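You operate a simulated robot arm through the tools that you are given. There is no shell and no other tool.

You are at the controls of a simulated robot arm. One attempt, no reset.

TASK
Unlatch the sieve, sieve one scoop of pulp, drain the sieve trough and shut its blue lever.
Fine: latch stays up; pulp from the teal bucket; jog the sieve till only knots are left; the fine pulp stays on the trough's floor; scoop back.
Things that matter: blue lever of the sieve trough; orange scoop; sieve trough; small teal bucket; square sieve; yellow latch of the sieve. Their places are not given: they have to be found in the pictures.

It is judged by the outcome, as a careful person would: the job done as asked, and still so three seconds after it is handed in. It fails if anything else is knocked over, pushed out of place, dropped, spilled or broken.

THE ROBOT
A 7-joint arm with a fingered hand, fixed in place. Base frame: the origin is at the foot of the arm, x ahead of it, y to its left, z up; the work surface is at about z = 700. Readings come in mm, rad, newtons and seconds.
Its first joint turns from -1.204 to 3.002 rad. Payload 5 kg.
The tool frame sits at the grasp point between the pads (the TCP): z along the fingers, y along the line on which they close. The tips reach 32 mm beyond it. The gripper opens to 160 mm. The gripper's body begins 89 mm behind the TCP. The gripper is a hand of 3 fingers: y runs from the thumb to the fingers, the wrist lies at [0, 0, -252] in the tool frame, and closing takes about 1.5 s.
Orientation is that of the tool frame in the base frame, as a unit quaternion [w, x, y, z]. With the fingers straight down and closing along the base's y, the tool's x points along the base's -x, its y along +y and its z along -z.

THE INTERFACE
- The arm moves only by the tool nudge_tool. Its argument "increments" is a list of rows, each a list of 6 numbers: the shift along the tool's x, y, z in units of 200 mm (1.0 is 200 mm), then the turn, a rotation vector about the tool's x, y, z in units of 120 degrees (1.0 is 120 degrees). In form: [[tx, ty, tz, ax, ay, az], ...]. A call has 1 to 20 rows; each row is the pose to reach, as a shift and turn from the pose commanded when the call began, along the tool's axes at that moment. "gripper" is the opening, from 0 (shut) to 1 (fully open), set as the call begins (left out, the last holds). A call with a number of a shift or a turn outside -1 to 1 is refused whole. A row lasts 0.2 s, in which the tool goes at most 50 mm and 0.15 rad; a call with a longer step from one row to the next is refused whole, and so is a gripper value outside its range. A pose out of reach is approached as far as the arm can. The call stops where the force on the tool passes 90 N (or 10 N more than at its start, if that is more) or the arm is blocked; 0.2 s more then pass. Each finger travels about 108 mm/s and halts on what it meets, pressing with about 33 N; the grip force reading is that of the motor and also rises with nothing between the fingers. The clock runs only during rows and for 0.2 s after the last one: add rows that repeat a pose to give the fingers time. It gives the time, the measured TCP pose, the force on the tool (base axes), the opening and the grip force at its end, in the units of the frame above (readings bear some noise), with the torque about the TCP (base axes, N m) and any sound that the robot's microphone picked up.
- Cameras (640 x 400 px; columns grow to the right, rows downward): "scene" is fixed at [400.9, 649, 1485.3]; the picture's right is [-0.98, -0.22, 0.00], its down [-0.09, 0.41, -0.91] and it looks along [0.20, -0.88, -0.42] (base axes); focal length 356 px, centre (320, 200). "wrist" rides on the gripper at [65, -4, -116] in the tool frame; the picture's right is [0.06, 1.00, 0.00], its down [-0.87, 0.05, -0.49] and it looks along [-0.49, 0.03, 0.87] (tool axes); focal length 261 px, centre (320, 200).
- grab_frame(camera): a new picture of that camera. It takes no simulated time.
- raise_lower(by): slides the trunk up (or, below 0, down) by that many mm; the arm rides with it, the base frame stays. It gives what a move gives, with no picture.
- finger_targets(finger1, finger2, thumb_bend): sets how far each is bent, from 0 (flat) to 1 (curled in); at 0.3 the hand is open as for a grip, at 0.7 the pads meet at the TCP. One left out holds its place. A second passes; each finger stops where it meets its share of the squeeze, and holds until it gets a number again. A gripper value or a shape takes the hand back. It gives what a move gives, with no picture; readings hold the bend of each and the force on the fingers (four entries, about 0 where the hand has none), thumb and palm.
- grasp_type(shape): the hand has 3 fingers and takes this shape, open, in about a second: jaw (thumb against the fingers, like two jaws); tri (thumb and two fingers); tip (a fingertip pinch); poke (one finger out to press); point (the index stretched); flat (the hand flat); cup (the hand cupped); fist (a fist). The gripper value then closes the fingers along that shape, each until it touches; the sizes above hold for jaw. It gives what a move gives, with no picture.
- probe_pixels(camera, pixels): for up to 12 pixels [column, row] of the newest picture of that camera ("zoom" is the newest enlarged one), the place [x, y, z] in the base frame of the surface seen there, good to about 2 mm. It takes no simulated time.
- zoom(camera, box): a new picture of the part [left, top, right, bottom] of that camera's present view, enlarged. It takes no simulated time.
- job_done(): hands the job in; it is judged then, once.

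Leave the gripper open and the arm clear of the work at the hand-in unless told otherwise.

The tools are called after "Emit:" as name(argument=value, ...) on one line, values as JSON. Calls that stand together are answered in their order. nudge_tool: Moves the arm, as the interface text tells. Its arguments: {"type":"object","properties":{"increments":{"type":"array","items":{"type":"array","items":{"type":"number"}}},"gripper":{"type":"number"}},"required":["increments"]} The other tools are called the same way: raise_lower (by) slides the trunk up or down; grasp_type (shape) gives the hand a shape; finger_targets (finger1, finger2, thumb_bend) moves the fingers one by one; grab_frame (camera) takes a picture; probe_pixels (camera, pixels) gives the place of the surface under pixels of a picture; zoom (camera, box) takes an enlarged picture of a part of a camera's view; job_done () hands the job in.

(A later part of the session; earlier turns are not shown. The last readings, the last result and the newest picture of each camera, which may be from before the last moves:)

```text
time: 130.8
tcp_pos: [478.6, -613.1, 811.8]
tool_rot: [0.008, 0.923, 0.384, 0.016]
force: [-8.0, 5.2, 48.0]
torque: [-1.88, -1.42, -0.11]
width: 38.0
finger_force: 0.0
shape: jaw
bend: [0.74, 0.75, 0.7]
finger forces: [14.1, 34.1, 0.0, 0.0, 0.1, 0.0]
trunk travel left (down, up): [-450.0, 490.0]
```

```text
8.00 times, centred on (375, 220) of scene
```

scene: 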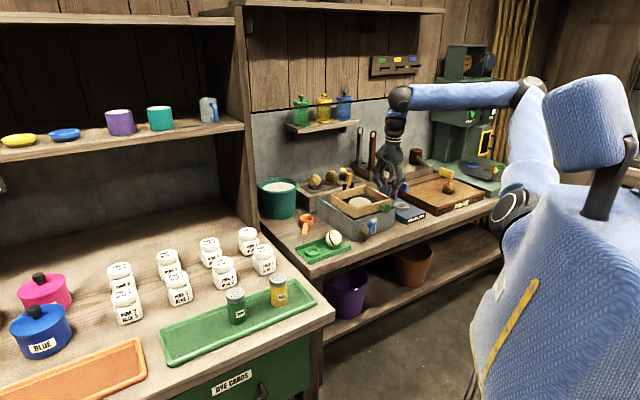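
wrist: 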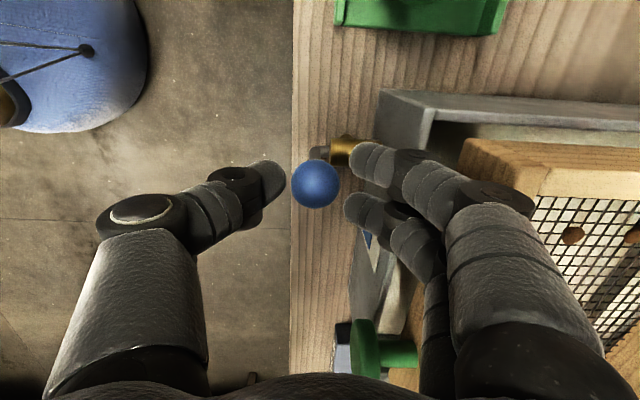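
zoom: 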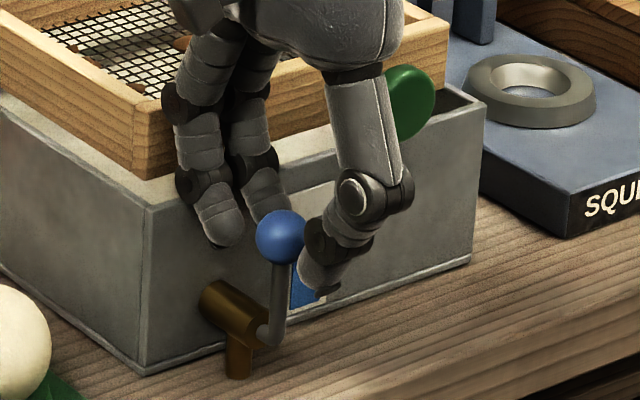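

The fingers pressed on the trough's rim (48 N). Lift off right away.

Emit:
nudge_tool(increments=[[0, -0.01, -0.05, 0, 0, 0], [0, -0.02, -0.2, 0, 0, 0], [0, -0.02, -0.4, 0, 0, 0], [0, -0.02, -0.5, 0, 0, 0], [0, -0.02, -0.5, 0, 0, 0]])

Emit:
zoom(camera="scene", box=[320, 165, 410, 240])

```text
time: 131.9
tcp_pos: [473.5, -613.6, 908.4]
tool_rot: [0.005, 0.924, 0.382, 0.012]
force: [-0.1, -0.6, 0.1]
torque: [0.02, 0.03, 0.0]
width: 38.4
finger_force: 0.0
shape: jaw
bend: [0.73, 0.73, 0.7]
finger forces: [0.1, 0.1, 0.1, 0.1, 0.1, 0.1]
trunk travel left (down, up): [-450.0, 490.0]
```

```text
5.33 times, centred on (365, 202) of scene
```

zoom: 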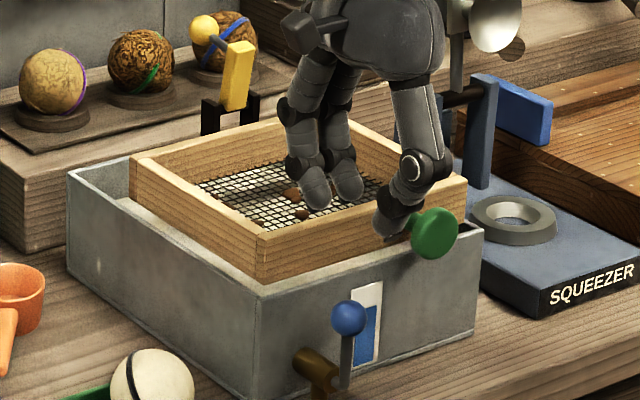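

Trough unmoved. Turn the hand back 90° (closing sideways), so its fingers stay clear of the rim.

Emit:
nudge_tool(increments=[[0, -0.01, -0.02, 0, 0, -0.0682], [0, -0.02, -0.04, 0, 0, -0.1364], [0, -0.02, -0.06, 0, 0, -0.2045], [0, -0.02, -0.06, 0, 0, -0.2727], [0, -0.02, -0.06, 0, 0, -0.3409], [0, -0.02, -0.06, 0, 0, -0.409], [0, -0.02, -0.06, 0, 0, -0.4773], [0, -0.02, -0.06, 0, 0, -0.5455], [0, -0.02, -0.06, 0, 0, -0.6136], [0, -0.02, -0.06, 0, 0, -0.6818], [0, -0.02, -0.06, 0, 0, -0.75], [0, -0.02, -0.06, 0, 0, -0.75]], gripper=0.36)

Emit:
grab_frame(camera="wrist")

```text
time: 134.6
tcp_pos: [471.2, -610.0, 917.6]
tool_rot: [0.012, 0.382, 0.924, 0.006]
force: [0.3, -0.4, 0.7]
torque: [0.0, 0.0, 0.0]
width: 56.9
finger_force: 0.0
shape: jaw
bend: [0.73, 0.73, 0.7]
finger forces: [0.0, 0.0, 0.0, 0.0, 0.0, 0.0]
trunk travel left (down, up): [-450.0, 490.0]
```

```text
taken
```

wrist: 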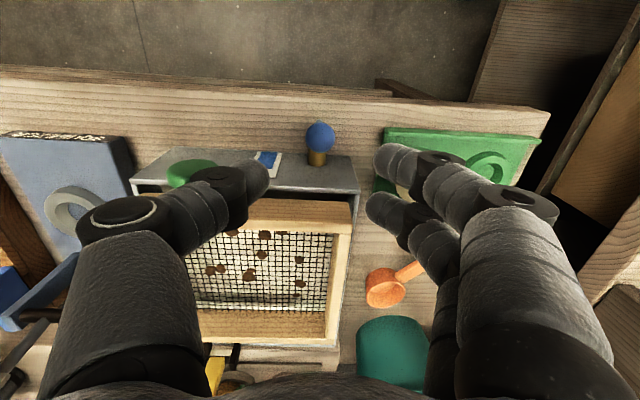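

Lever ball at (320,137). Descend around it: pads either side at ball height.

Emit:
nudge_tool(increments=[[-0.027, 0.015, 0.1, 0, 0, 0], [-0.027, 0.015, 0.25, 0, 0, 0], [-0.027, 0.015, 0.4, 0, 0, 0], [-0.027, 0.015, 0.5, 0, 0, 0], [-0.027, 0.015, 0.57, 0, 0, 0], [-0.027, 0.015, 0.57, 0, 0, 0]])

Emit:
zoom(camera="wrist", box=[220, 100, 420, 260])

Emit:
zoom(camera="scene", box=[345, 195, 405, 245])

```text
time: 135.9
tcp_pos: [480.5, -609.6, 804.4]
tool_rot: [0.012, 0.382, 0.924, 0.005]
force: [0.8, -0.9, -0.6]
torque: [0.0, -0.03, -0.01]
width: 57.2
finger_force: 0.0
shape: jaw
bend: [0.73, 0.73, 0.7]
finger forces: [0.0, 0.0, 0.0, 0.0, 0.0, 0.0]
trunk travel left (down, up): [-450.0, 490.0]
```

```text
2.50 times, centred on (320, 180) of wrist
```

zoom: 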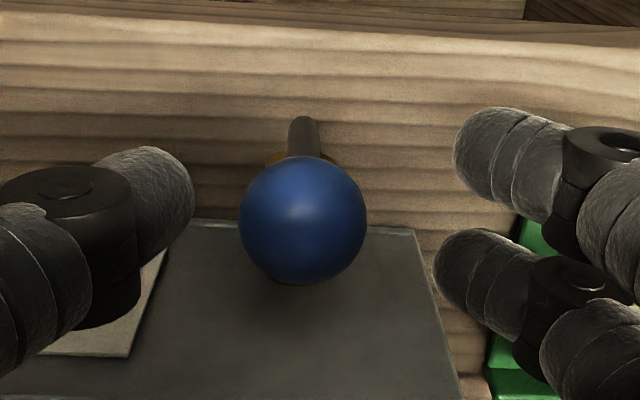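

```text
8.00 times, centred on (375, 220) of scene
```

zoom: 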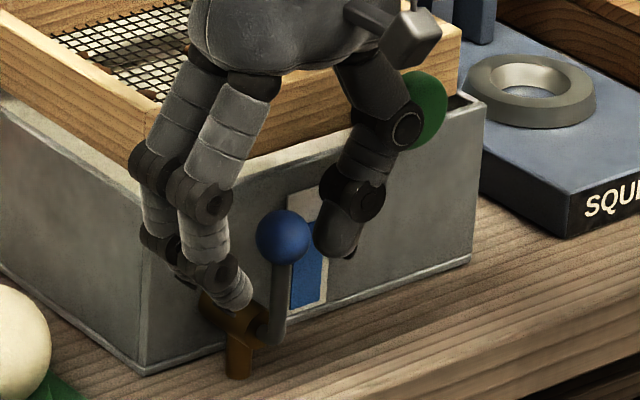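

Ball is between thumb and fingers. I first try turning the lever toward the left (v+) gently with the thumb.

Emit:
nudge_tool(increments=[[0, 0.04, 0, 0, 0, 0], [0, 0.07, 0, 0, 0, 0], [0, 0.085, 0, 0, 0, 0], [0, 0.1, 0, 0, 0, 0], [0, 0.115, 0, 0, 0, 0]])

Emit:
zoom(camera="scene", box=[345, 195, 405, 245])

Emit:
zoom(camera="wrist", box=[220, 100, 420, 260])

```text
time: 137.2
tcp_pos: [495.9, -595.4, 804.8]
tool_rot: [0.012, 0.382, 0.924, 0.006]
force: [0.1, -1.3, -0.7]
torque: [0.02, 0.03, -0.01]
width: 57.6
finger_force: 0.1
shape: jaw
bend: [0.73, 0.73, 0.7]
finger forces: [0.0, 0.0, 0.1, 0.1, 0.4, 0.0]
trunk travel left (down, up): [-450.0, 490.0]
```

```text
8.00 times, centred on (375, 220) of scene
```

zoom: 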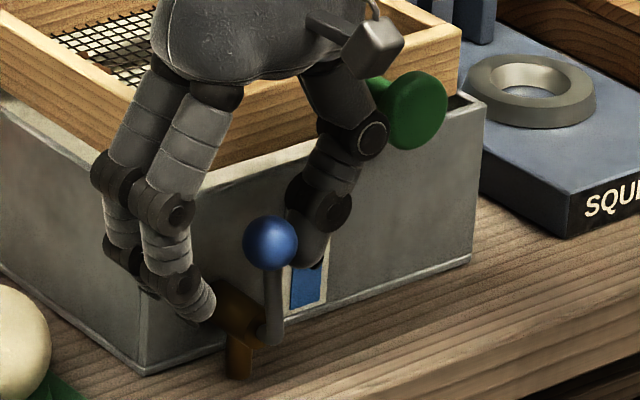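

```text
2.50 times, centred on (320, 180) of wrist
```

zoom: 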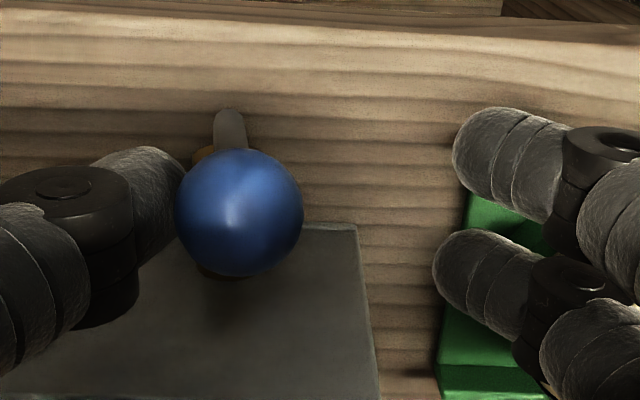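

The lever turns freely to the left. I narrow the opening (to stay away from the white ball's tray) and see the gauge.

Emit:
nudge_tool(increments=[[0, 0, 0, 0, 0, 0], [0, 0, 0, 0, 0, 0], [0, 0, 0, 0, 0, 0]], gripper=0.23)

Emit:
nudge_tool(increments=[[0, 0.03, 0.01, 0, 0, 0], [0, 0.06, 0.025, 0, 0, 0], [0, 0.09, 0.045, 0, 0, 0], [0, 0.12, 0.075, 0, 0, 0], [0, 0.12, 0.075, 0, 0, 0]])

Emit:
zoom(camera="scene", box=[335, 195, 395, 245])

Emit:
zoom(camera="wrist", box=[220, 100, 420, 260])

```text
time: 137.9
tcp_pos: [497.6, -594.5, 805.3]
tool_rot: [0.012, 0.382, 0.924, 0.006]
force: [-1.1, -0.4, -0.2]
torque: [0.01, -0.01, 0.03]
width: 37.9
finger_force: 0.0
shape: jaw
bend: [0.73, 0.73, 0.7]
finger forces: [0.1, 0.0, 0.0, 0.0, 0.3, 0.1]
trunk travel left (down, up): [-450.0, 490.0]
```

```text
time: 139.2
tcp_pos: [514.1, -578.7, 792.1]
tool_rot: [0.011, 0.382, 0.924, 0.006]
force: [0.7, 0.8, -0.1]
torque: [-0.01, 0.0, -0.01]
width: 37.3
finger_force: 0.2
shape: jaw
bend: [0.73, 0.73, 0.7]
finger forces: [0.1, 0.1, 0.0, 0.1, 0.1, 0.0]
trunk travel left (down, up): [-450.0, 490.0]
```

```text
8.00 times, centred on (365, 220) of scene
```

zoom: 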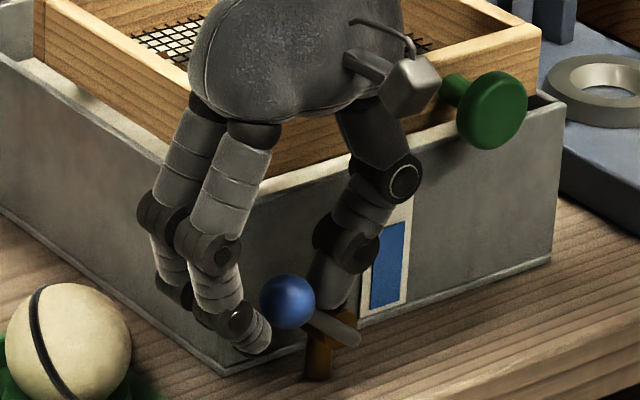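

```text
2.50 times, centred on (320, 180) of wrist
```

zoom: 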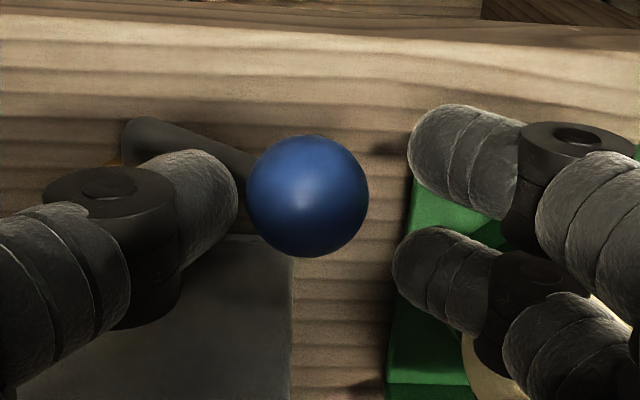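

The lever is now well over to the left. Check its angle and the gauge.

Emit:
zoom(camera="scene", box=[345, 205, 395, 245])

Emit:
probe_pixels(camera="zoom", pixels=[[230, 300], [330, 335], [295, 325], [390, 200], [365, 220], [370, 280], [395, 165], [300, 380]])

```text
10.00 times, centred on (370, 225) of scene
```

zoom: 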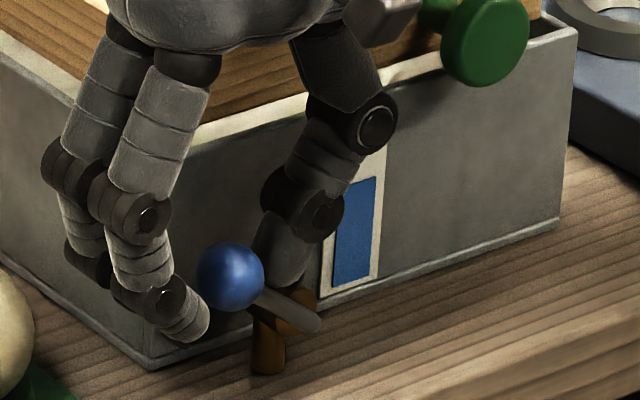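

```text
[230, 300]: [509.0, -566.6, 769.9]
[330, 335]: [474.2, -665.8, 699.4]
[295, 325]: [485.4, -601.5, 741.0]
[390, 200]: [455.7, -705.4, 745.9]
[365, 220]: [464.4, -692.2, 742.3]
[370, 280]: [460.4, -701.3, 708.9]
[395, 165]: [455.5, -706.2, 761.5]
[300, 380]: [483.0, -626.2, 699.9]
```

Lever ≈55° open. Wait 2 s and watch the gauge.

Emit:
nudge_tool(increments=[[0, 0, 0, 0, 0, 0], [0, 0, 0, 0, 0, 0], [0, 0, 0, 0, 0, 0], [0, 0, 0, 0, 0, 0], [0, 0, 0, 0, 0, 0], [0, 0, 0, 0, 0, 0], [0, 0, 0, 0, 0, 0], [0, 0, 0, 0, 0, 0], [0, 0, 0, 0, 0, 0], [0, 0, 0, 0, 0, 0]])

Emit:
zoom(camera="scene", box=[345, 205, 395, 245])

```text
time: 141.3
tcp_pos: [514.4, -578.5, 792.1]
tool_rot: [0.012, 0.382, 0.924, 0.005]
force: [0.9, -0.6, 1.3]
torque: [0.0, 0.0, 0.0]
width: 37.3
finger_force: 0.1
shape: jaw
bend: [0.73, 0.73, 0.7]
finger forces: [0.0, 0.0, 0.0, 0.1, 0.1, 0.1]
trunk travel left (down, up): [-450.0, 490.0]
```

```text
10.00 times, centred on (370, 225) of scene
```

zoom: 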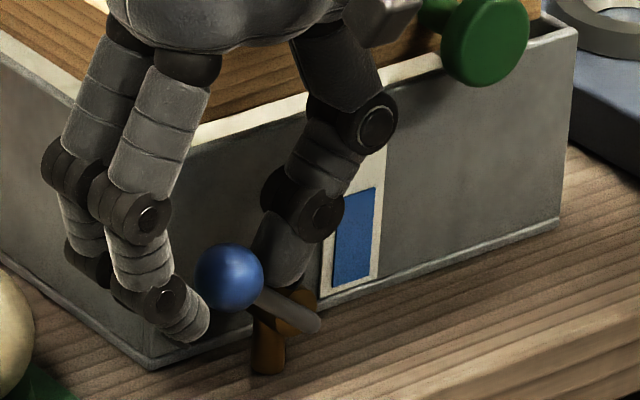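

It drains slowly (blue top dropped). Keep waiting at this opening.

Emit:
nudge_tool(increments=[[0, 0, 0, 0, 0, 0], [0, 0, 0, 0, 0, 0], [0, 0, 0, 0, 0, 0], [0, 0, 0, 0, 0, 0], [0, 0, 0, 0, 0, 0], [0, 0, 0, 0, 0, 0], [0, 0, 0, 0, 0, 0], [0, 0, 0, 0, 0, 0], [0, 0, 0, 0, 0, 0], [0, 0, 0, 0, 0, 0], [0, 0, 0, 0, 0, 0], [0, 0, 0, 0, 0, 0], [0, 0, 0, 0, 0, 0], [0, 0, 0, 0, 0, 0], [0, 0, 0, 0, 0, 0], [0, 0, 0, 0, 0, 0], [0, 0, 0, 0, 0, 0], [0, 0, 0, 0, 0, 0], [0, 0, 0, 0, 0, 0], [0, 0, 0, 0, 0, 0]])

Emit:
nudge_tool(increments=[[0, 0, 0, 0, 0, 0], [0, 0, 0, 0, 0, 0], [0, 0, 0, 0, 0, 0], [0, 0, 0, 0, 0, 0], [0, 0, 0, 0, 0, 0], [0, 0, 0, 0, 0, 0], [0, 0, 0, 0, 0, 0], [0, 0, 0, 0, 0, 0], [0, 0, 0, 0, 0, 0], [0, 0, 0, 0, 0, 0], [0, 0, 0, 0, 0, 0], [0, 0, 0, 0, 0, 0], [0, 0, 0, 0, 0, 0], [0, 0, 0, 0, 0, 0], [0, 0, 0, 0, 0, 0], [0, 0, 0, 0, 0, 0], [0, 0, 0, 0, 0, 0], [0, 0, 0, 0, 0, 0], [0, 0, 0, 0, 0, 0], [0, 0, 0, 0, 0, 0]])

Emit:
zoom(camera="scene", box=[345, 205, 395, 245])

Emit:
grab_frame(camera="scene")

```text
time: 145.6
tcp_pos: [515.0, -578.3, 792.2]
tool_rot: [0.011, 0.383, 0.924, 0.005]
force: [-0.3, 0.2, -0.2]
torque: [0.01, -0.01, -0.02]
width: 37.0
finger_force: 0.0
shape: jaw
bend: [0.73, 0.73, 0.7]
finger forces: [0.1, 0.0, 0.0, 0.0, 0.0, 0.1]
trunk travel left (down, up): [-450.0, 490.0]
```

```text
time: 149.8
tcp_pos: [514.6, -579.2, 792.2]
tool_rot: [0.012, 0.383, 0.924, 0.005]
force: [-0.4, -0.2, -0.2]
torque: [0.01, -0.03, -0.01]
width: 37.2
finger_force: 0.0
shape: jaw
bend: [0.73, 0.73, 0.7]
finger forces: [0.1, 0.0, 0.0, 0.1, 0.0, 0.1]
trunk travel left (down, up): [-450.0, 490.0]
```

```text
10.00 times, centred on (370, 225) of scene
```

zoom: 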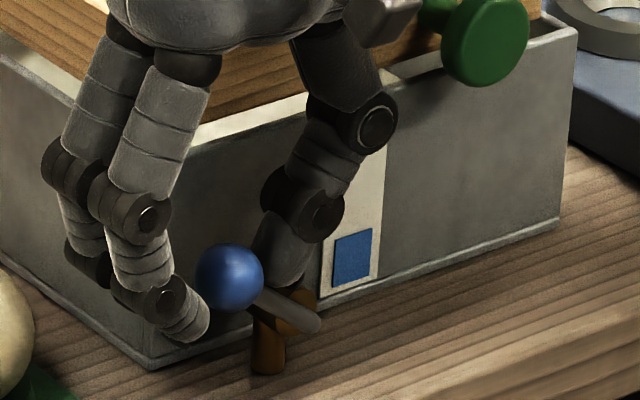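

```text
taken
```

scene: 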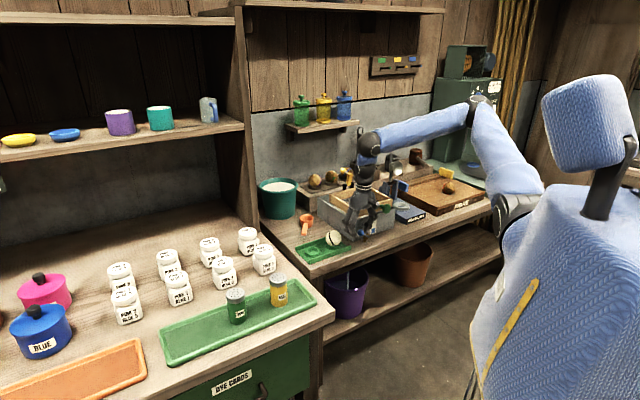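

Draining into the purple bucket below. Half gone; wait more.

Emit:
nudge_tool(increments=[[0, 0, 0, 0, 0, 0], [0, 0, 0, 0, 0, 0], [0, 0, 0, 0, 0, 0], [0, 0, 0, 0, 0, 0], [0, 0, 0, 0, 0, 0], [0, 0, 0, 0, 0, 0], [0, 0, 0, 0, 0, 0], [0, 0, 0, 0, 0, 0], [0, 0, 0, 0, 0, 0], [0, 0, 0, 0, 0, 0], [0, 0, 0, 0, 0, 0], [0, 0, 0, 0, 0, 0], [0, 0, 0, 0, 0, 0], [0, 0, 0, 0, 0, 0], [0, 0, 0, 0, 0, 0], [0, 0, 0, 0, 0, 0], [0, 0, 0, 0, 0, 0], [0, 0, 0, 0, 0, 0], [0, 0, 0, 0, 0, 0], [0, 0, 0, 0, 0, 0]])

Emit:
nudge_tool(increments=[[0, 0, 0, 0, 0, 0], [0, 0, 0, 0, 0, 0], [0, 0, 0, 0, 0, 0], [0, 0, 0, 0, 0, 0], [0, 0, 0, 0, 0, 0], [0, 0, 0, 0, 0, 0], [0, 0, 0, 0, 0, 0], [0, 0, 0, 0, 0, 0], [0, 0, 0, 0, 0, 0], [0, 0, 0, 0, 0, 0], [0, 0, 0, 0, 0, 0], [0, 0, 0, 0, 0, 0], [0, 0, 0, 0, 0, 0], [0, 0, 0, 0, 0, 0], [0, 0, 0, 0, 0, 0], [0, 0, 0, 0, 0, 0], [0, 0, 0, 0, 0, 0], [0, 0, 0, 0, 0, 0], [0, 0, 0, 0, 0, 0], [0, 0, 0, 0, 0, 0]])

Emit:
zoom(camera="scene", box=[335, 175, 395, 245])

Emit:
zoom(camera="scene", box=[320, 230, 390, 330])

```text
time: 153.9
tcp_pos: [514.5, -578.1, 792.5]
tool_rot: [0.011, 0.382, 0.924, 0.005]
force: [-0.6, 0.2, -0.7]
torque: [0.01, -0.02, -0.02]
width: 37.5
finger_force: 0.1
shape: jaw
bend: [0.73, 0.73, 0.7]
finger forces: [0.1, 0.0, 0.0, 0.1, 0.0, 0.0]
trunk travel left (down, up): [-450.0, 490.0]
```

```text
time: 158.2
tcp_pos: [514.9, -578.1, 791.4]
tool_rot: [0.012, 0.382, 0.924, 0.006]
force: [-0.3, -0.7, 0.4]
torque: [0.01, 0.0, 0.0]
width: 37.3
finger_force: 0.1
shape: jaw
bend: [0.73, 0.73, 0.7]
finger forces: [0.0, 0.0, 0.1, 0.1, 0.0, 0.0]
trunk travel left (down, up): [-450.0, 490.0]
```

```text
5.71 times, centred on (365, 210) of scene
```

zoom: 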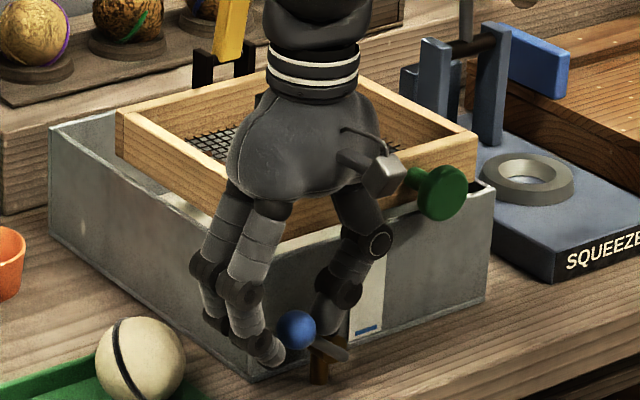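

```text
4.00 times, centred on (355, 280) of scene
```

zoom: 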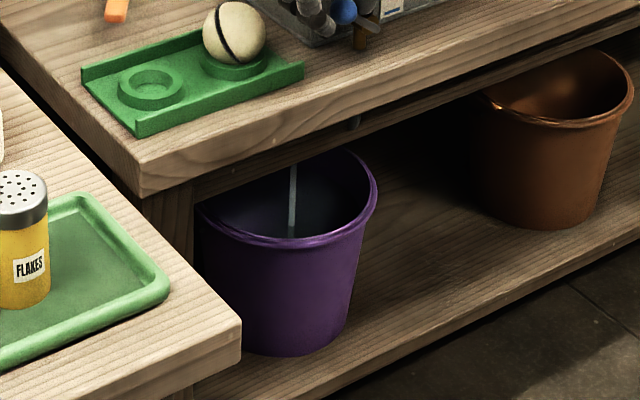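

Only a sliver of blue left. Wait 2.4 s more.

Emit:
nudge_tool(increments=[[0, 0, 0, 0, 0, 0], [0, 0, 0, 0, 0, 0], [0, 0, 0, 0, 0, 0], [0, 0, 0, 0, 0, 0], [0, 0, 0, 0, 0, 0], [0, 0, 0, 0, 0, 0], [0, 0, 0, 0, 0, 0], [0, 0, 0, 0, 0, 0], [0, 0, 0, 0, 0, 0], [0, 0, 0, 0, 0, 0], [0, 0, 0, 0, 0, 0], [0, 0, 0, 0, 0, 0]])

Emit:
zoom(camera="scene", box=[345, 205, 395, 245])

Emit:
zoom(camera="scene", box=[320, 230, 390, 330])

```text
time: 160.8
tcp_pos: [513.5, -577.9, 791.7]
tool_rot: [0.011, 0.382, 0.924, 0.005]
force: [0.4, -0.7, 1.1]
torque: [0.0, 0.04, 0.04]
width: 37.2
finger_force: 0.1
shape: jaw
bend: [0.73, 0.73, 0.7]
finger forces: [0.1, 0.0, 0.0, 0.0, 0.0, 0.0]
trunk travel left (down, up): [-450.0, 490.0]
```

```text
10.00 times, centred on (370, 225) of scene
```

zoom: 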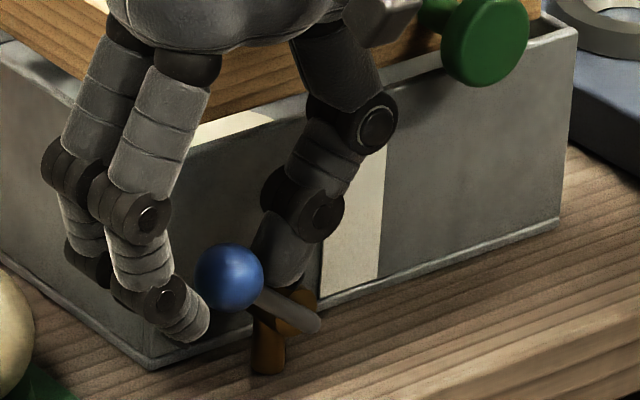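

```text
4.00 times, centred on (355, 280) of scene
```

zoom: 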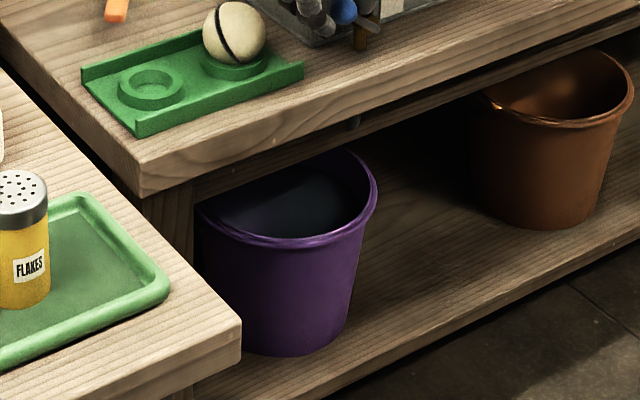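

The gauge is empty and the stream has stopped. Shut the lever: lower 8 mm and push the ball back to the right with the fingers.

Emit:
nudge_tool(increments=[[0, 0, 0.04, 0, 0, 0], [0, -0.04, 0.04, 0, 0, 0], [0, -0.08, 0.03, 0, 0, 0], [0, -0.12, 0.02, 0, 0, 0], [0, -0.16, 0.01, 0, 0, 0], [0, -0.2, 0.0, 0, 0, 0], [0, -0.23, 0.0, 0, 0, 0], [0, -0.25, 0.0, 0, 0, 0]])

Emit:
zoom(camera="scene", box=[345, 205, 395, 245])

Emit:
zoom(camera="wrist", box=[220, 100, 420, 260])

```text
time: 162.6
tcp_pos: [481.5, -611.4, 791.9]
tool_rot: [0.014, 0.381, 0.924, 0.007]
force: [33.0, 19.5, 25.0]
torque: [1.37, -1.61, -0.55]
width: 70.3
finger_force: 0.0
shape: jaw
bend: [0.66, 0.68, 0.7]
finger forces: [19.3, 23.2, 0.0, 0.0, 0.0, 0.1]
trunk travel left (down, up): [-450.0, 490.0]
```

```text
10.00 times, centred on (370, 225) of scene
```

zoom: 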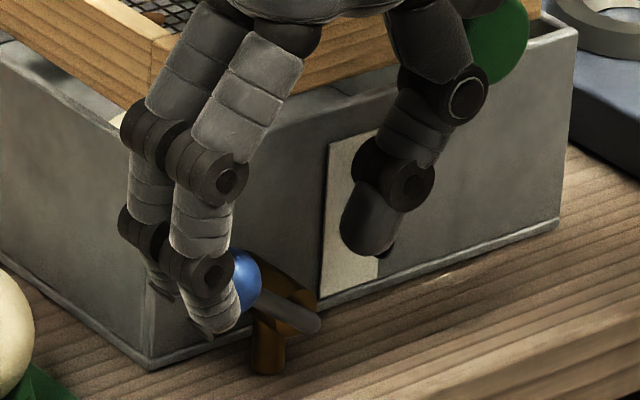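

```text
2.50 times, centred on (320, 180) of wrist
```

zoom: 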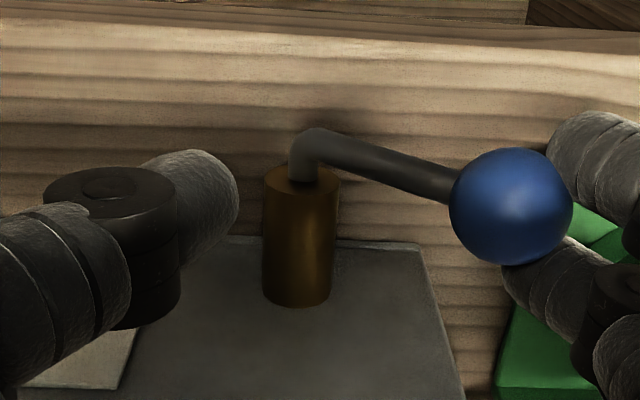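

The push wedged from above (fingers deflected, 38 N). Back off to the left, lower the hand so the ball is at pad height, then lift it along its arc.

Emit:
nudge_tool(increments=[[0, 0.08, 0, 0, 0, 0], [0, 0.16, 0, 0, 0, 0], [0, 0.24, 0, 0, 0, 0], [0, 0.3, 0, 0, 0, 0], [0, 0.3, 0.06, 0, 0, 0], [0, 0.3, 0.12, 0, 0, 0], [0, 0.3, 0.12, 0, 0, 0]])

Emit:
zoom(camera="scene", box=[335, 200, 395, 245])

Emit:
zoom(camera="wrist", box=[220, 100, 420, 260])

```text
time: 164.2
tcp_pos: [519.1, -570.2, 773.6]
tool_rot: [0.016, 0.383, 0.924, 0.004]
force: [-3.7, -21.4, 85.8]
torque: [-2.66, 2.17, 0.44]
width: 44.8
finger_force: 0.1
shape: jaw
bend: [0.73, 0.73, 0.72]
finger forces: [0.0, 0.1, 0.0, 0.0, 87.3, 0.1]
trunk travel left (down, up): [-450.0, 490.0]
```

```text
8.89 times, centred on (365, 222) of scene
```

zoom: 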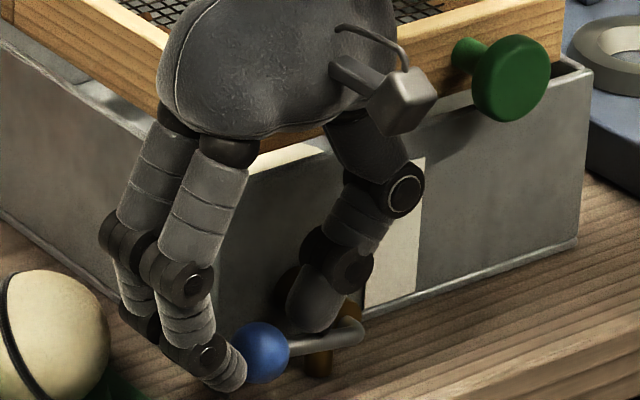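

```text
2.50 times, centred on (320, 180) of wrist
```

zoom: 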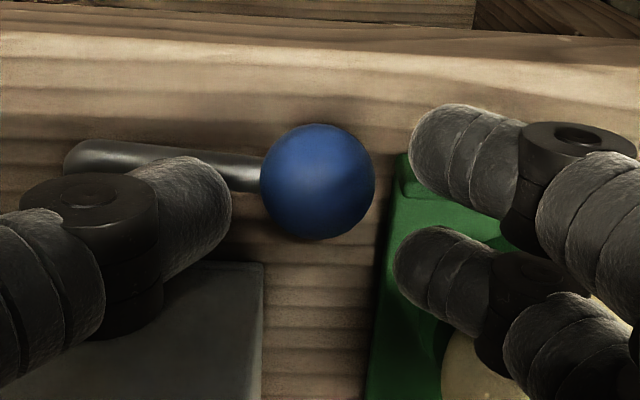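

The thumb pressed on the valve/rod (86 N) and the lever went fully horizontal. Lift off at once and re-look.

Emit:
nudge_tool(increments=[[0, 0, -0.08, 0, 0, 0], [0, 0, -0.25, 0, 0, 0], [0, 0, -0.42, 0, 0, 0], [0, 0, -0.5, 0, 0, 0], [0, 0, -0.5, 0, 0, 0]])

Emit:
grab_frame(camera="wrist")

Emit:
zoom(camera="scene", box=[320, 195, 400, 255])

```text
time: 165.3
tcp_pos: [519.5, -573.0, 866.6]
tool_rot: [0.01, 0.383, 0.924, 0.005]
force: [0.1, -0.1, -0.1]
torque: [0.01, -0.01, -0.05]
width: 37.1
finger_force: 0.0
shape: jaw
bend: [0.73, 0.73, 0.7]
finger forces: [0.1, 0.1, 0.1, 0.0, 0.0, 0.0]
trunk travel left (down, up): [-450.0, 490.0]
```

```text
taken
```

wrist: 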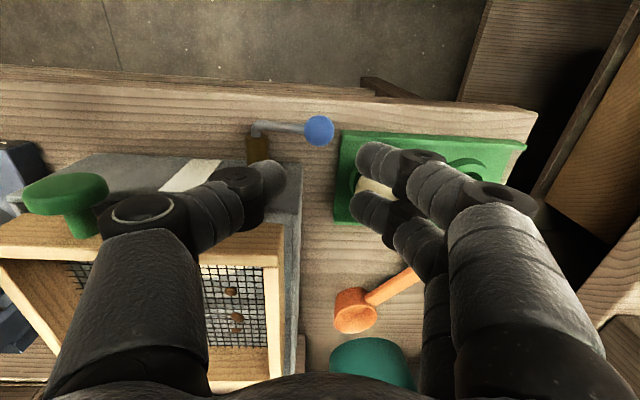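

```text
6.67 times, centred on (360, 225) of scene
```

zoom: 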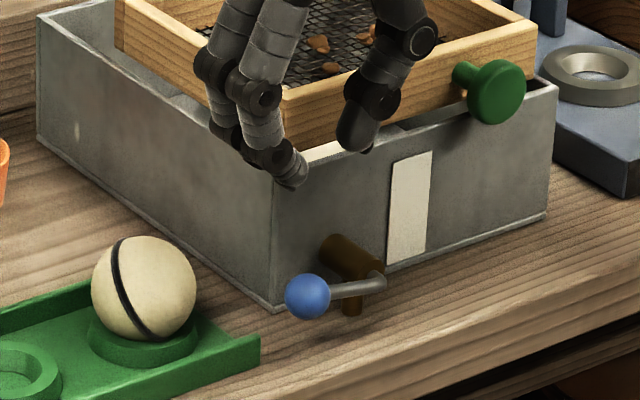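

The lever lies horizontal to the left. Probe ball, rod, sphere and tray.

Emit:
probe_pixels(camera="zoom", pixels=[[307, 297], [350, 290], [375, 283], [145, 290], [145, 238], [195, 290], [258, 340], [260, 365], [340, 250], [275, 305], [205, 300], [280, 330]])

Emit:
probe_pixels(camera="wrist", pixels=[[318, 130], [290, 128], [265, 128], [257, 148], [345, 135], [338, 215], [372, 190], [298, 180], [300, 240], [360, 190]])

```text
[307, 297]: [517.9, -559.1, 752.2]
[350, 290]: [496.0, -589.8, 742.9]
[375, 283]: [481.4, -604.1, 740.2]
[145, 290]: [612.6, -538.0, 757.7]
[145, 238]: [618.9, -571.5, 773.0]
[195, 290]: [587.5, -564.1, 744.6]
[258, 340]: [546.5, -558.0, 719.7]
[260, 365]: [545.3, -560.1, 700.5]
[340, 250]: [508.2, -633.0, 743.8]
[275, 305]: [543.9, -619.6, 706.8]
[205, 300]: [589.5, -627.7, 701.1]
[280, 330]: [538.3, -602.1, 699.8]
```

```text
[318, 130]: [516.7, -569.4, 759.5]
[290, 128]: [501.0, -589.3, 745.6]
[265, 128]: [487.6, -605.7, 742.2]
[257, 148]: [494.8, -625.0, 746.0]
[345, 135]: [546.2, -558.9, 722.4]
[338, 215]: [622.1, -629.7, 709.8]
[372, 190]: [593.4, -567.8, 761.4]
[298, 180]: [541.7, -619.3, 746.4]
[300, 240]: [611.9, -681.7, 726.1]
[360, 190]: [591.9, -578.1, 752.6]
```

Lever is ~78° over; ball (518,-570,746). I'll scoop it up from its lower-left side with the fingers: open wide (thumb beyond the valve), descend left of the ball, and follow the arc.

Emit:
nudge_tool(increments=[[0.0275, -0.06, 0, 0, 0, 0], [0.0275, -0.115, 0, 0, 0, 0], [0.0275, -0.115, 0, 0, 0, 0], [0.0275, -0.115, 0, 0, 0, 0], [0.0275, -0.115, 0.15, 0, 0, 0], [0.0275, -0.115, 0.3, 0, 0, 0], [0.0275, -0.115, 0.43, 0, 0, 0], [0.0275, -0.115, 0.43, 0, 0, 0]], gripper=0.63)

Emit:
grab_frame(camera="wrist")

Emit:
zoom(camera="scene", box=[320, 195, 400, 255])

```text
time: 167.2
tcp_pos: [503.1, -582.8, 778.9]
tool_rot: [0.011, 0.383, 0.924, 0.005]
force: [-0.4, -0.2, 0.6]
torque: [-0.01, -0.05, 0.01]
width: 100.3
finger_force: 0.1
shape: jaw
bend: [0.7, 0.7, 0.68]
finger forces: [0.1, 0.0, 0.0, 0.0, 0.1, 0.0]
trunk travel left (down, up): [-450.0, 490.0]
```

```text
taken
```

wrist: 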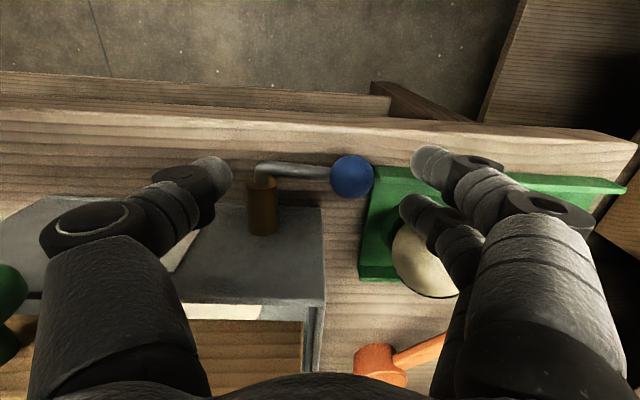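

```text
6.67 times, centred on (360, 225) of scene
```

zoom: 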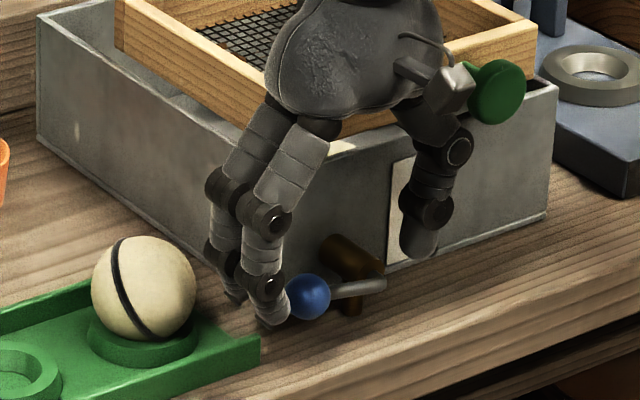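

Clear. Move slightly right and down so the fingers sit beside the ball's lower half.

Emit:
nudge_tool(increments=[[0, -0.03, 0.04, 0, 0, 0], [0, -0.05, 0.07, 0, 0, 0], [0, -0.055, 0.1, 0, 0, 0], [0, -0.06, 0.115, 0, 0, 0]])

Emit:
zoom(camera="wrist", box=[240, 110, 480, 290])

Emit:
zoom(camera="scene", box=[335, 210, 385, 250])

```text
time: 168.2
tcp_pos: [492.6, -593.3, 758.8]
tool_rot: [0.011, 0.382, 0.924, 0.007]
force: [0.0, -0.4, 0.2]
torque: [-0.02, 0.01, 0.0]
width: 100.5
finger_force: 0.0
shape: jaw
bend: [0.7, 0.7, 0.68]
finger forces: [0.0, 0.0, 0.0, 0.0, 0.0, 0.0]
trunk travel left (down, up): [-450.0, 490.0]
```

```text
2.22 times, centred on (360, 200) of wrist
```

zoom: 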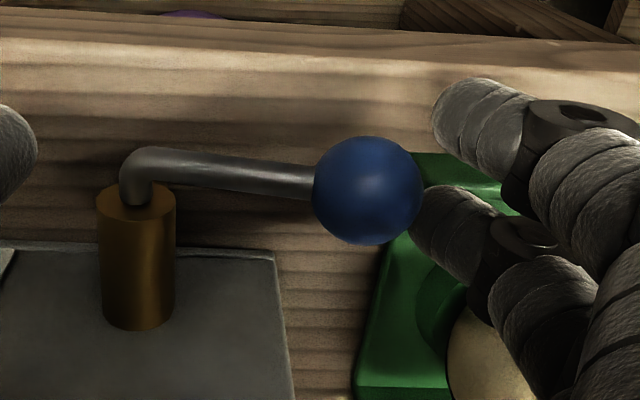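

```text
10.00 times, centred on (360, 230) of scene
```

zoom: 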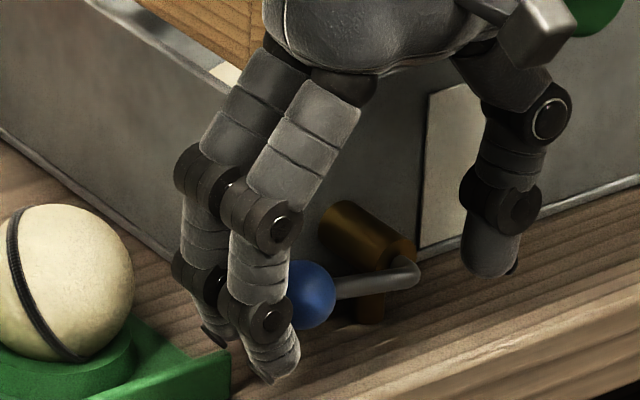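

The fingers sit beside and under the ball. Lift along the arc, first part.

Emit:
nudge_tool(increments=[[0, -0.024, -0.016, 0, 0, 0], [0, -0.044, -0.056, 0, 0, 0], [0, -0.07, -0.096, 0, 0, 0], [0, -0.1, -0.136, 0, 0, 0]])

Emit:
zoom(camera="scene", box=[335, 205, 385, 245])

Emit:
zoom(camera="wrist", box=[240, 110, 480, 290])

```text
time: 169.2
tcp_pos: [478.0, -605.5, 784.3]
tool_rot: [0.011, 0.382, 0.924, 0.006]
force: [-0.3, 0.2, -0.4]
torque: [-0.03, 0.0, 0.01]
width: 100.5
finger_force: 0.1
shape: jaw
bend: [0.7, 0.7, 0.68]
finger forces: [0.0, 0.0, 0.1, 0.1, 0.0, 0.1]
trunk travel left (down, up): [-450.0, 490.0]
```

```text
10.00 times, centred on (360, 225) of scene
```

zoom: 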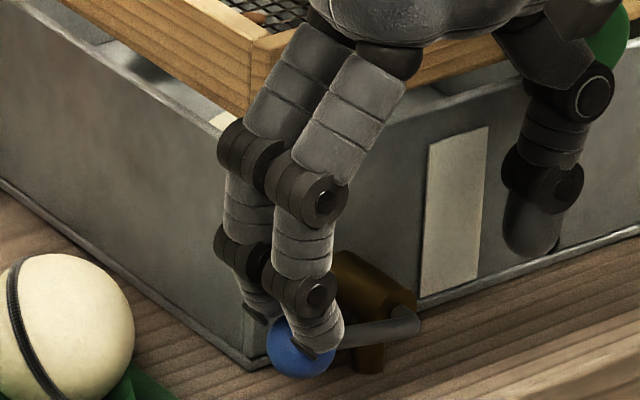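

```text
2.22 times, centred on (360, 200) of wrist
```

zoom: 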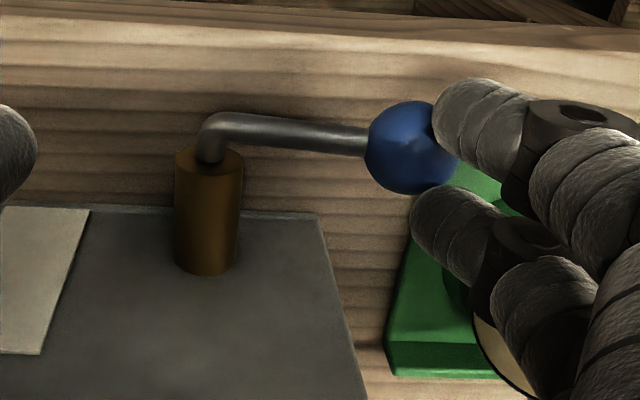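

The fingers slipped past without catching the ball. Better: pinch the ball front–back here (it is beyond the trough's corner now), then swing it up. Lift, turn 90°, and position above the ball.

Emit:
nudge_tool(increments=[[0, 0, -0.15, 0, 0, 0], [0, 0, -0.3, 0, 0, 0], [0, 0.05, -0.45, 0, 0, 0.068], [-0.005, 0.1, -0.5, 0, 0, 0.136], [-0.01, 0.15, -0.5, 0, 0, 0.204], [-0.015, 0.2, -0.5, 0, 0, 0.272], [-0.02, 0.25, -0.5, 0, 0, 0.34], [-0.025, 0.265, -0.5, 0, 0, 0.408], [-0.025, 0.265, -0.5, 0, 0, 0.476], [-0.025, 0.265, -0.5, 0, 0, 0.544], [-0.025, 0.265, -0.5, 0, 0, 0.612], [-0.025, 0.265, -0.5, 0, 0, 0.68], [-0.025, 0.265, -0.5, 0, 0, 0.75], [-0.025, 0.265, -0.5, 0, 0, 0.75]], gripper=0.25)

Emit:
grab_frame(camera="wrist")

Emit:
zoom(camera="scene", box=[320, 195, 400, 255])

```text
time: 172.2
tcp_pos: [515.8, -573.2, 885.1]
tool_rot: [0.004, 0.923, 0.383, 0.013]
force: [-0.4, 0.3, 0.5]
torque: [0.02, 0.01, -0.02]
width: 40.4
finger_force: 0.0
shape: jaw
bend: [0.73, 0.73, 0.7]
finger forces: [0.0, 0.0, 0.0, 0.1, 0.0, 0.1]
trunk travel left (down, up): [-450.0, 490.0]
```

```text
taken
```

wrist: 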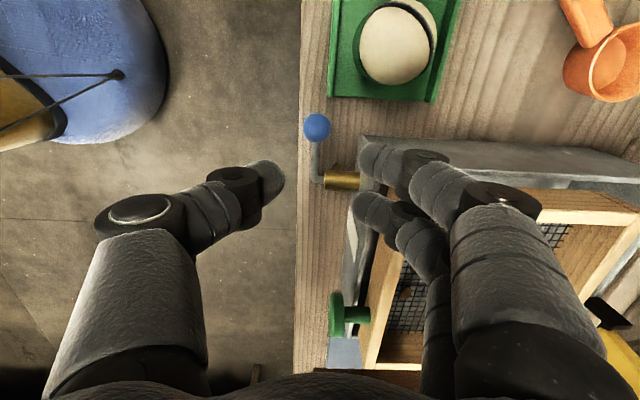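

```text
6.67 times, centred on (360, 225) of scene
```

zoom: 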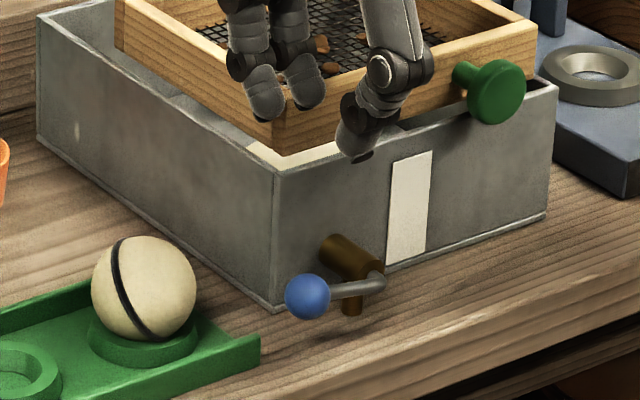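

Now directly above the ball. Descend with the ball between thumb (front) and fingers (behind), shifted 7 mm left to clear the trough corner.

Emit:
nudge_tool(increments=[[0.02, 0, 0.1, 0, 0, 0], [0.035, 0, 0.25, 0, 0, 0], [0.035, 0, 0.38, 0, 0, 0], [0.035, 0, 0.48, 0, 0, 0], [0.035, 0, 0.56, 0, 0, 0], [0.035, 0, 0.62, 0, 0, 0], [0.035, 0, 0.655, 0, 0, 0], [0.035, 0, 0.655, 0, 0, 0]], gripper=0.215)

Emit:
grab_frame(camera="wrist")

Emit:
zoom(camera="scene", box=[335, 205, 385, 245])

```text
time: 173.6
tcp_pos: [529.6, -564.5, 771.2]
tool_rot: [0.008, 0.922, 0.387, 0.023]
force: [2.0, 27.0, 43.6]
torque: [-1.86, 0.32, 0.86]
width: 31.0
finger_force: 0.0
shape: jaw
bend: [0.73, 0.82, 0.7]
finger forces: [0.0, 62.8, 0.0, 0.0, 0.0, 0.1]
out of reach, approached as far as the arm can: row 2
trunk travel left (down, up): [-450.0, 490.0]
stopped in row 7: the force on the tool passed its limit at 94 N (the readings are from after the stop); the commanded pose is now the measured one
```

```text
taken
```

wrist: 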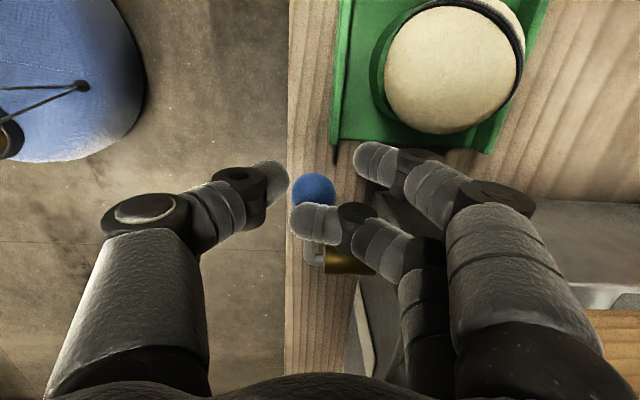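

```text
10.00 times, centred on (360, 225) of scene
```

zoom: 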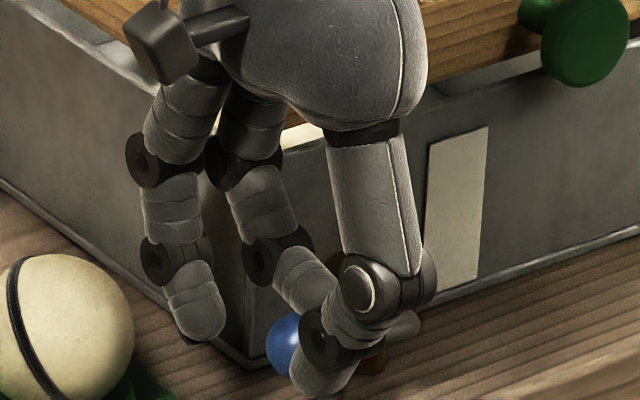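

A finger met the trough's corner (94 N); lift off straight away.

Emit:
nudge_tool(increments=[[0, -0.02, -0.08, 0, 0, 0], [0, -0.03, -0.25, 0, 0, 0], [0, -0.03, -0.45, 0, 0, 0], [0, -0.03, -0.6, 0, 0, 0], [0, -0.03, -0.6, 0, 0, 0]])

Emit:
grab_frame(camera="scene")

Emit:
zoom(camera="scene", box=[310, 165, 410, 255])

Emit:
grab_frame(camera="wrist")

```text
time: 174.8
tcp_pos: [516.3, -567.3, 885.5]
tool_rot: [0.006, 0.922, 0.386, 0.018]
force: [0.0, 0.2, 0.1]
torque: [0.04, 0.02, 0.02]
width: 34.4
finger_force: 0.1
shape: jaw
bend: [0.73, 0.73, 0.7]
finger forces: [0.0, 0.1, 0.0, 0.1, 0.1, 0.0]
out of reach, approached as far as the arm can: row 1, 2, 3
trunk travel left (down, up): [-450.0, 490.0]
```

```text
taken
```

scene: 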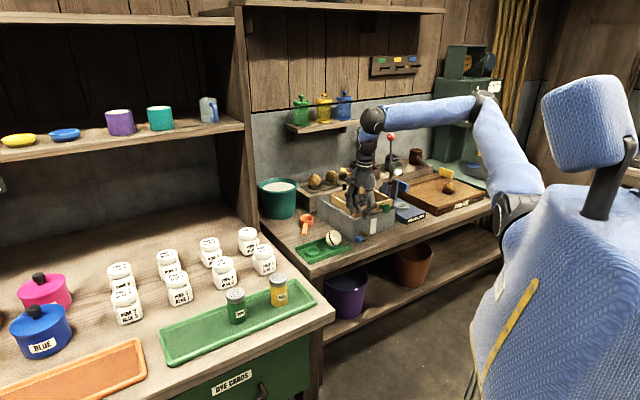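

```text
4.44 times, centred on (360, 210) of scene
```

zoom: 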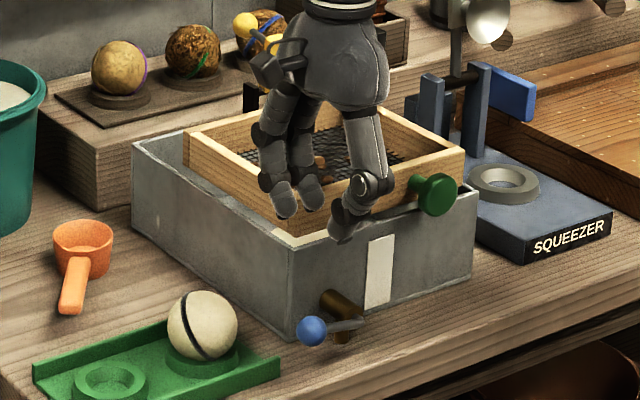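

```text
taken
```

wrist: 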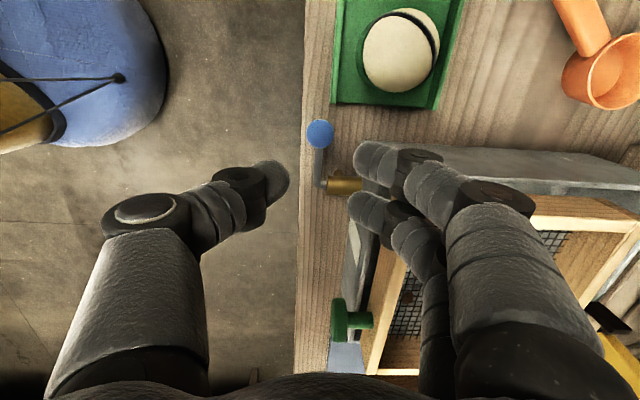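

Everything is still in place. New idea: stretch one finger and use it like a bar from the front, under the rod, to swing the lever up. First rotate back to face the trough and shape the hand.

Emit:
nudge_tool(increments=[[0, -0.03, -0.05, 0, 0, -0.068], [0, -0.06, -0.1, 0, 0, -0.136], [0, -0.09, -0.15, 0, 0, -0.204], [0, -0.12, -0.15, 0, 0, -0.272], [0, -0.15, -0.15, 0, 0, -0.34], [0, -0.18, -0.15, 0, 0, -0.408], [0, -0.21, -0.15, 0, 0, -0.476], [0, -0.24, -0.15, 0, 0, -0.544], [0, -0.27, -0.15, 0, 0, -0.612], [0, -0.3, -0.15, 0, 0, -0.68], [0, -0.33, -0.15, 0, 0, -0.75], [0, -0.33, -0.15, 0, 0, -0.75]])

Emit:
grasp_type(shape="point")

Emit:
grab_frame(camera="wrist")

Emit:
grab_frame(camera="scene")

```text
time: 177.4
tcp_pos: [470.5, -517.7, 915.3]
tool_rot: [0.016, 0.38, 0.925, 0.008]
force: [-0.6, 0.3, 0.0]
torque: [-0.03, 0.01, 0.01]
width: 34.5
finger_force: 0.0
shape: jaw
bend: [0.73, 0.73, 0.7]
finger forces: [0.1, 0.0, 0.1, 0.0, 0.0, 0.0]
trunk travel left (down, up): [-450.0, 490.0]
```

```text
time: 178.3
tcp_pos: [470.9, -517.0, 915.4]
tool_rot: [0.017, 0.38, 0.925, 0.009]
force: [0.9, 0.0, -0.7]
torque: [-0.02, -0.02, -0.03]
width: 0.1
finger_force: 0.1
shape: point
bend: [0.1, 0.83, 0.44]
finger forces: [0.1, 0.0, 0.0, 0.0, 0.1, 0.0]
trunk travel left (down, up): [-450.0, 490.0]
```

```text
taken
```

wrist: 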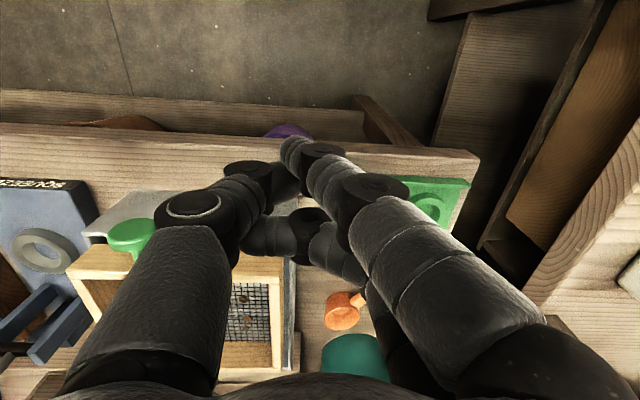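

```text
taken
```

scene: 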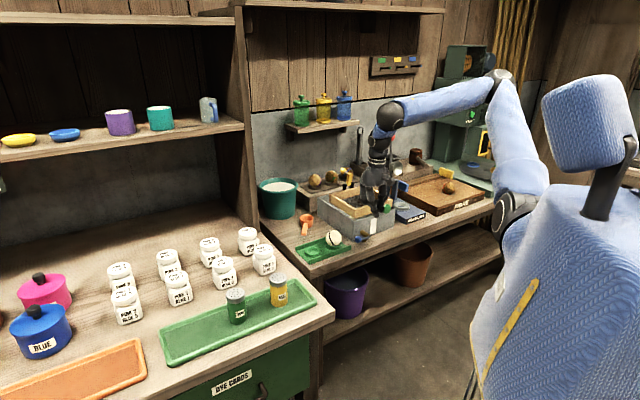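

In "point" shape the index is stretched (tip near (292,150)). Probe it to learn its position relative to the tool.

Emit:
probe_pixels(camera="wrist", pixels=[[290, 150], [300, 155], [320, 170], [345, 190], [375, 215], [430, 260], [255, 240], [300, 225], [290, 175]])

Emit:
zoom(camera="scene", box=[340, 140, 410, 230])

```text
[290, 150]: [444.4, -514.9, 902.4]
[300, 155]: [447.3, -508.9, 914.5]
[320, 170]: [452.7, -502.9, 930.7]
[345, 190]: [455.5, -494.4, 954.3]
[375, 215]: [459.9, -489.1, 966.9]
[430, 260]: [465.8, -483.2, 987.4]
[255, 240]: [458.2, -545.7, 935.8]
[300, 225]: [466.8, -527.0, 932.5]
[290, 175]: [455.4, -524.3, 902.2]
```

```text
4.44 times, centred on (375, 185) of scene
```

zoom: 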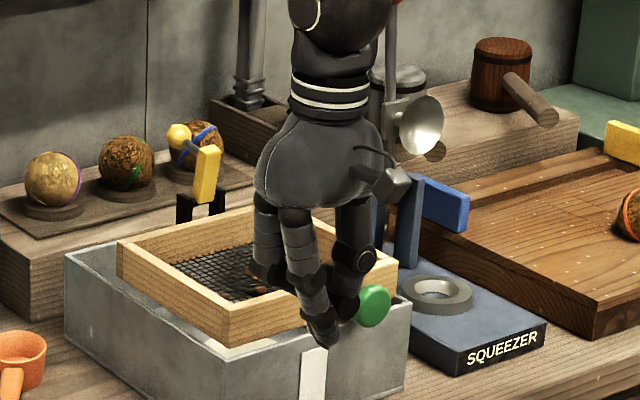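

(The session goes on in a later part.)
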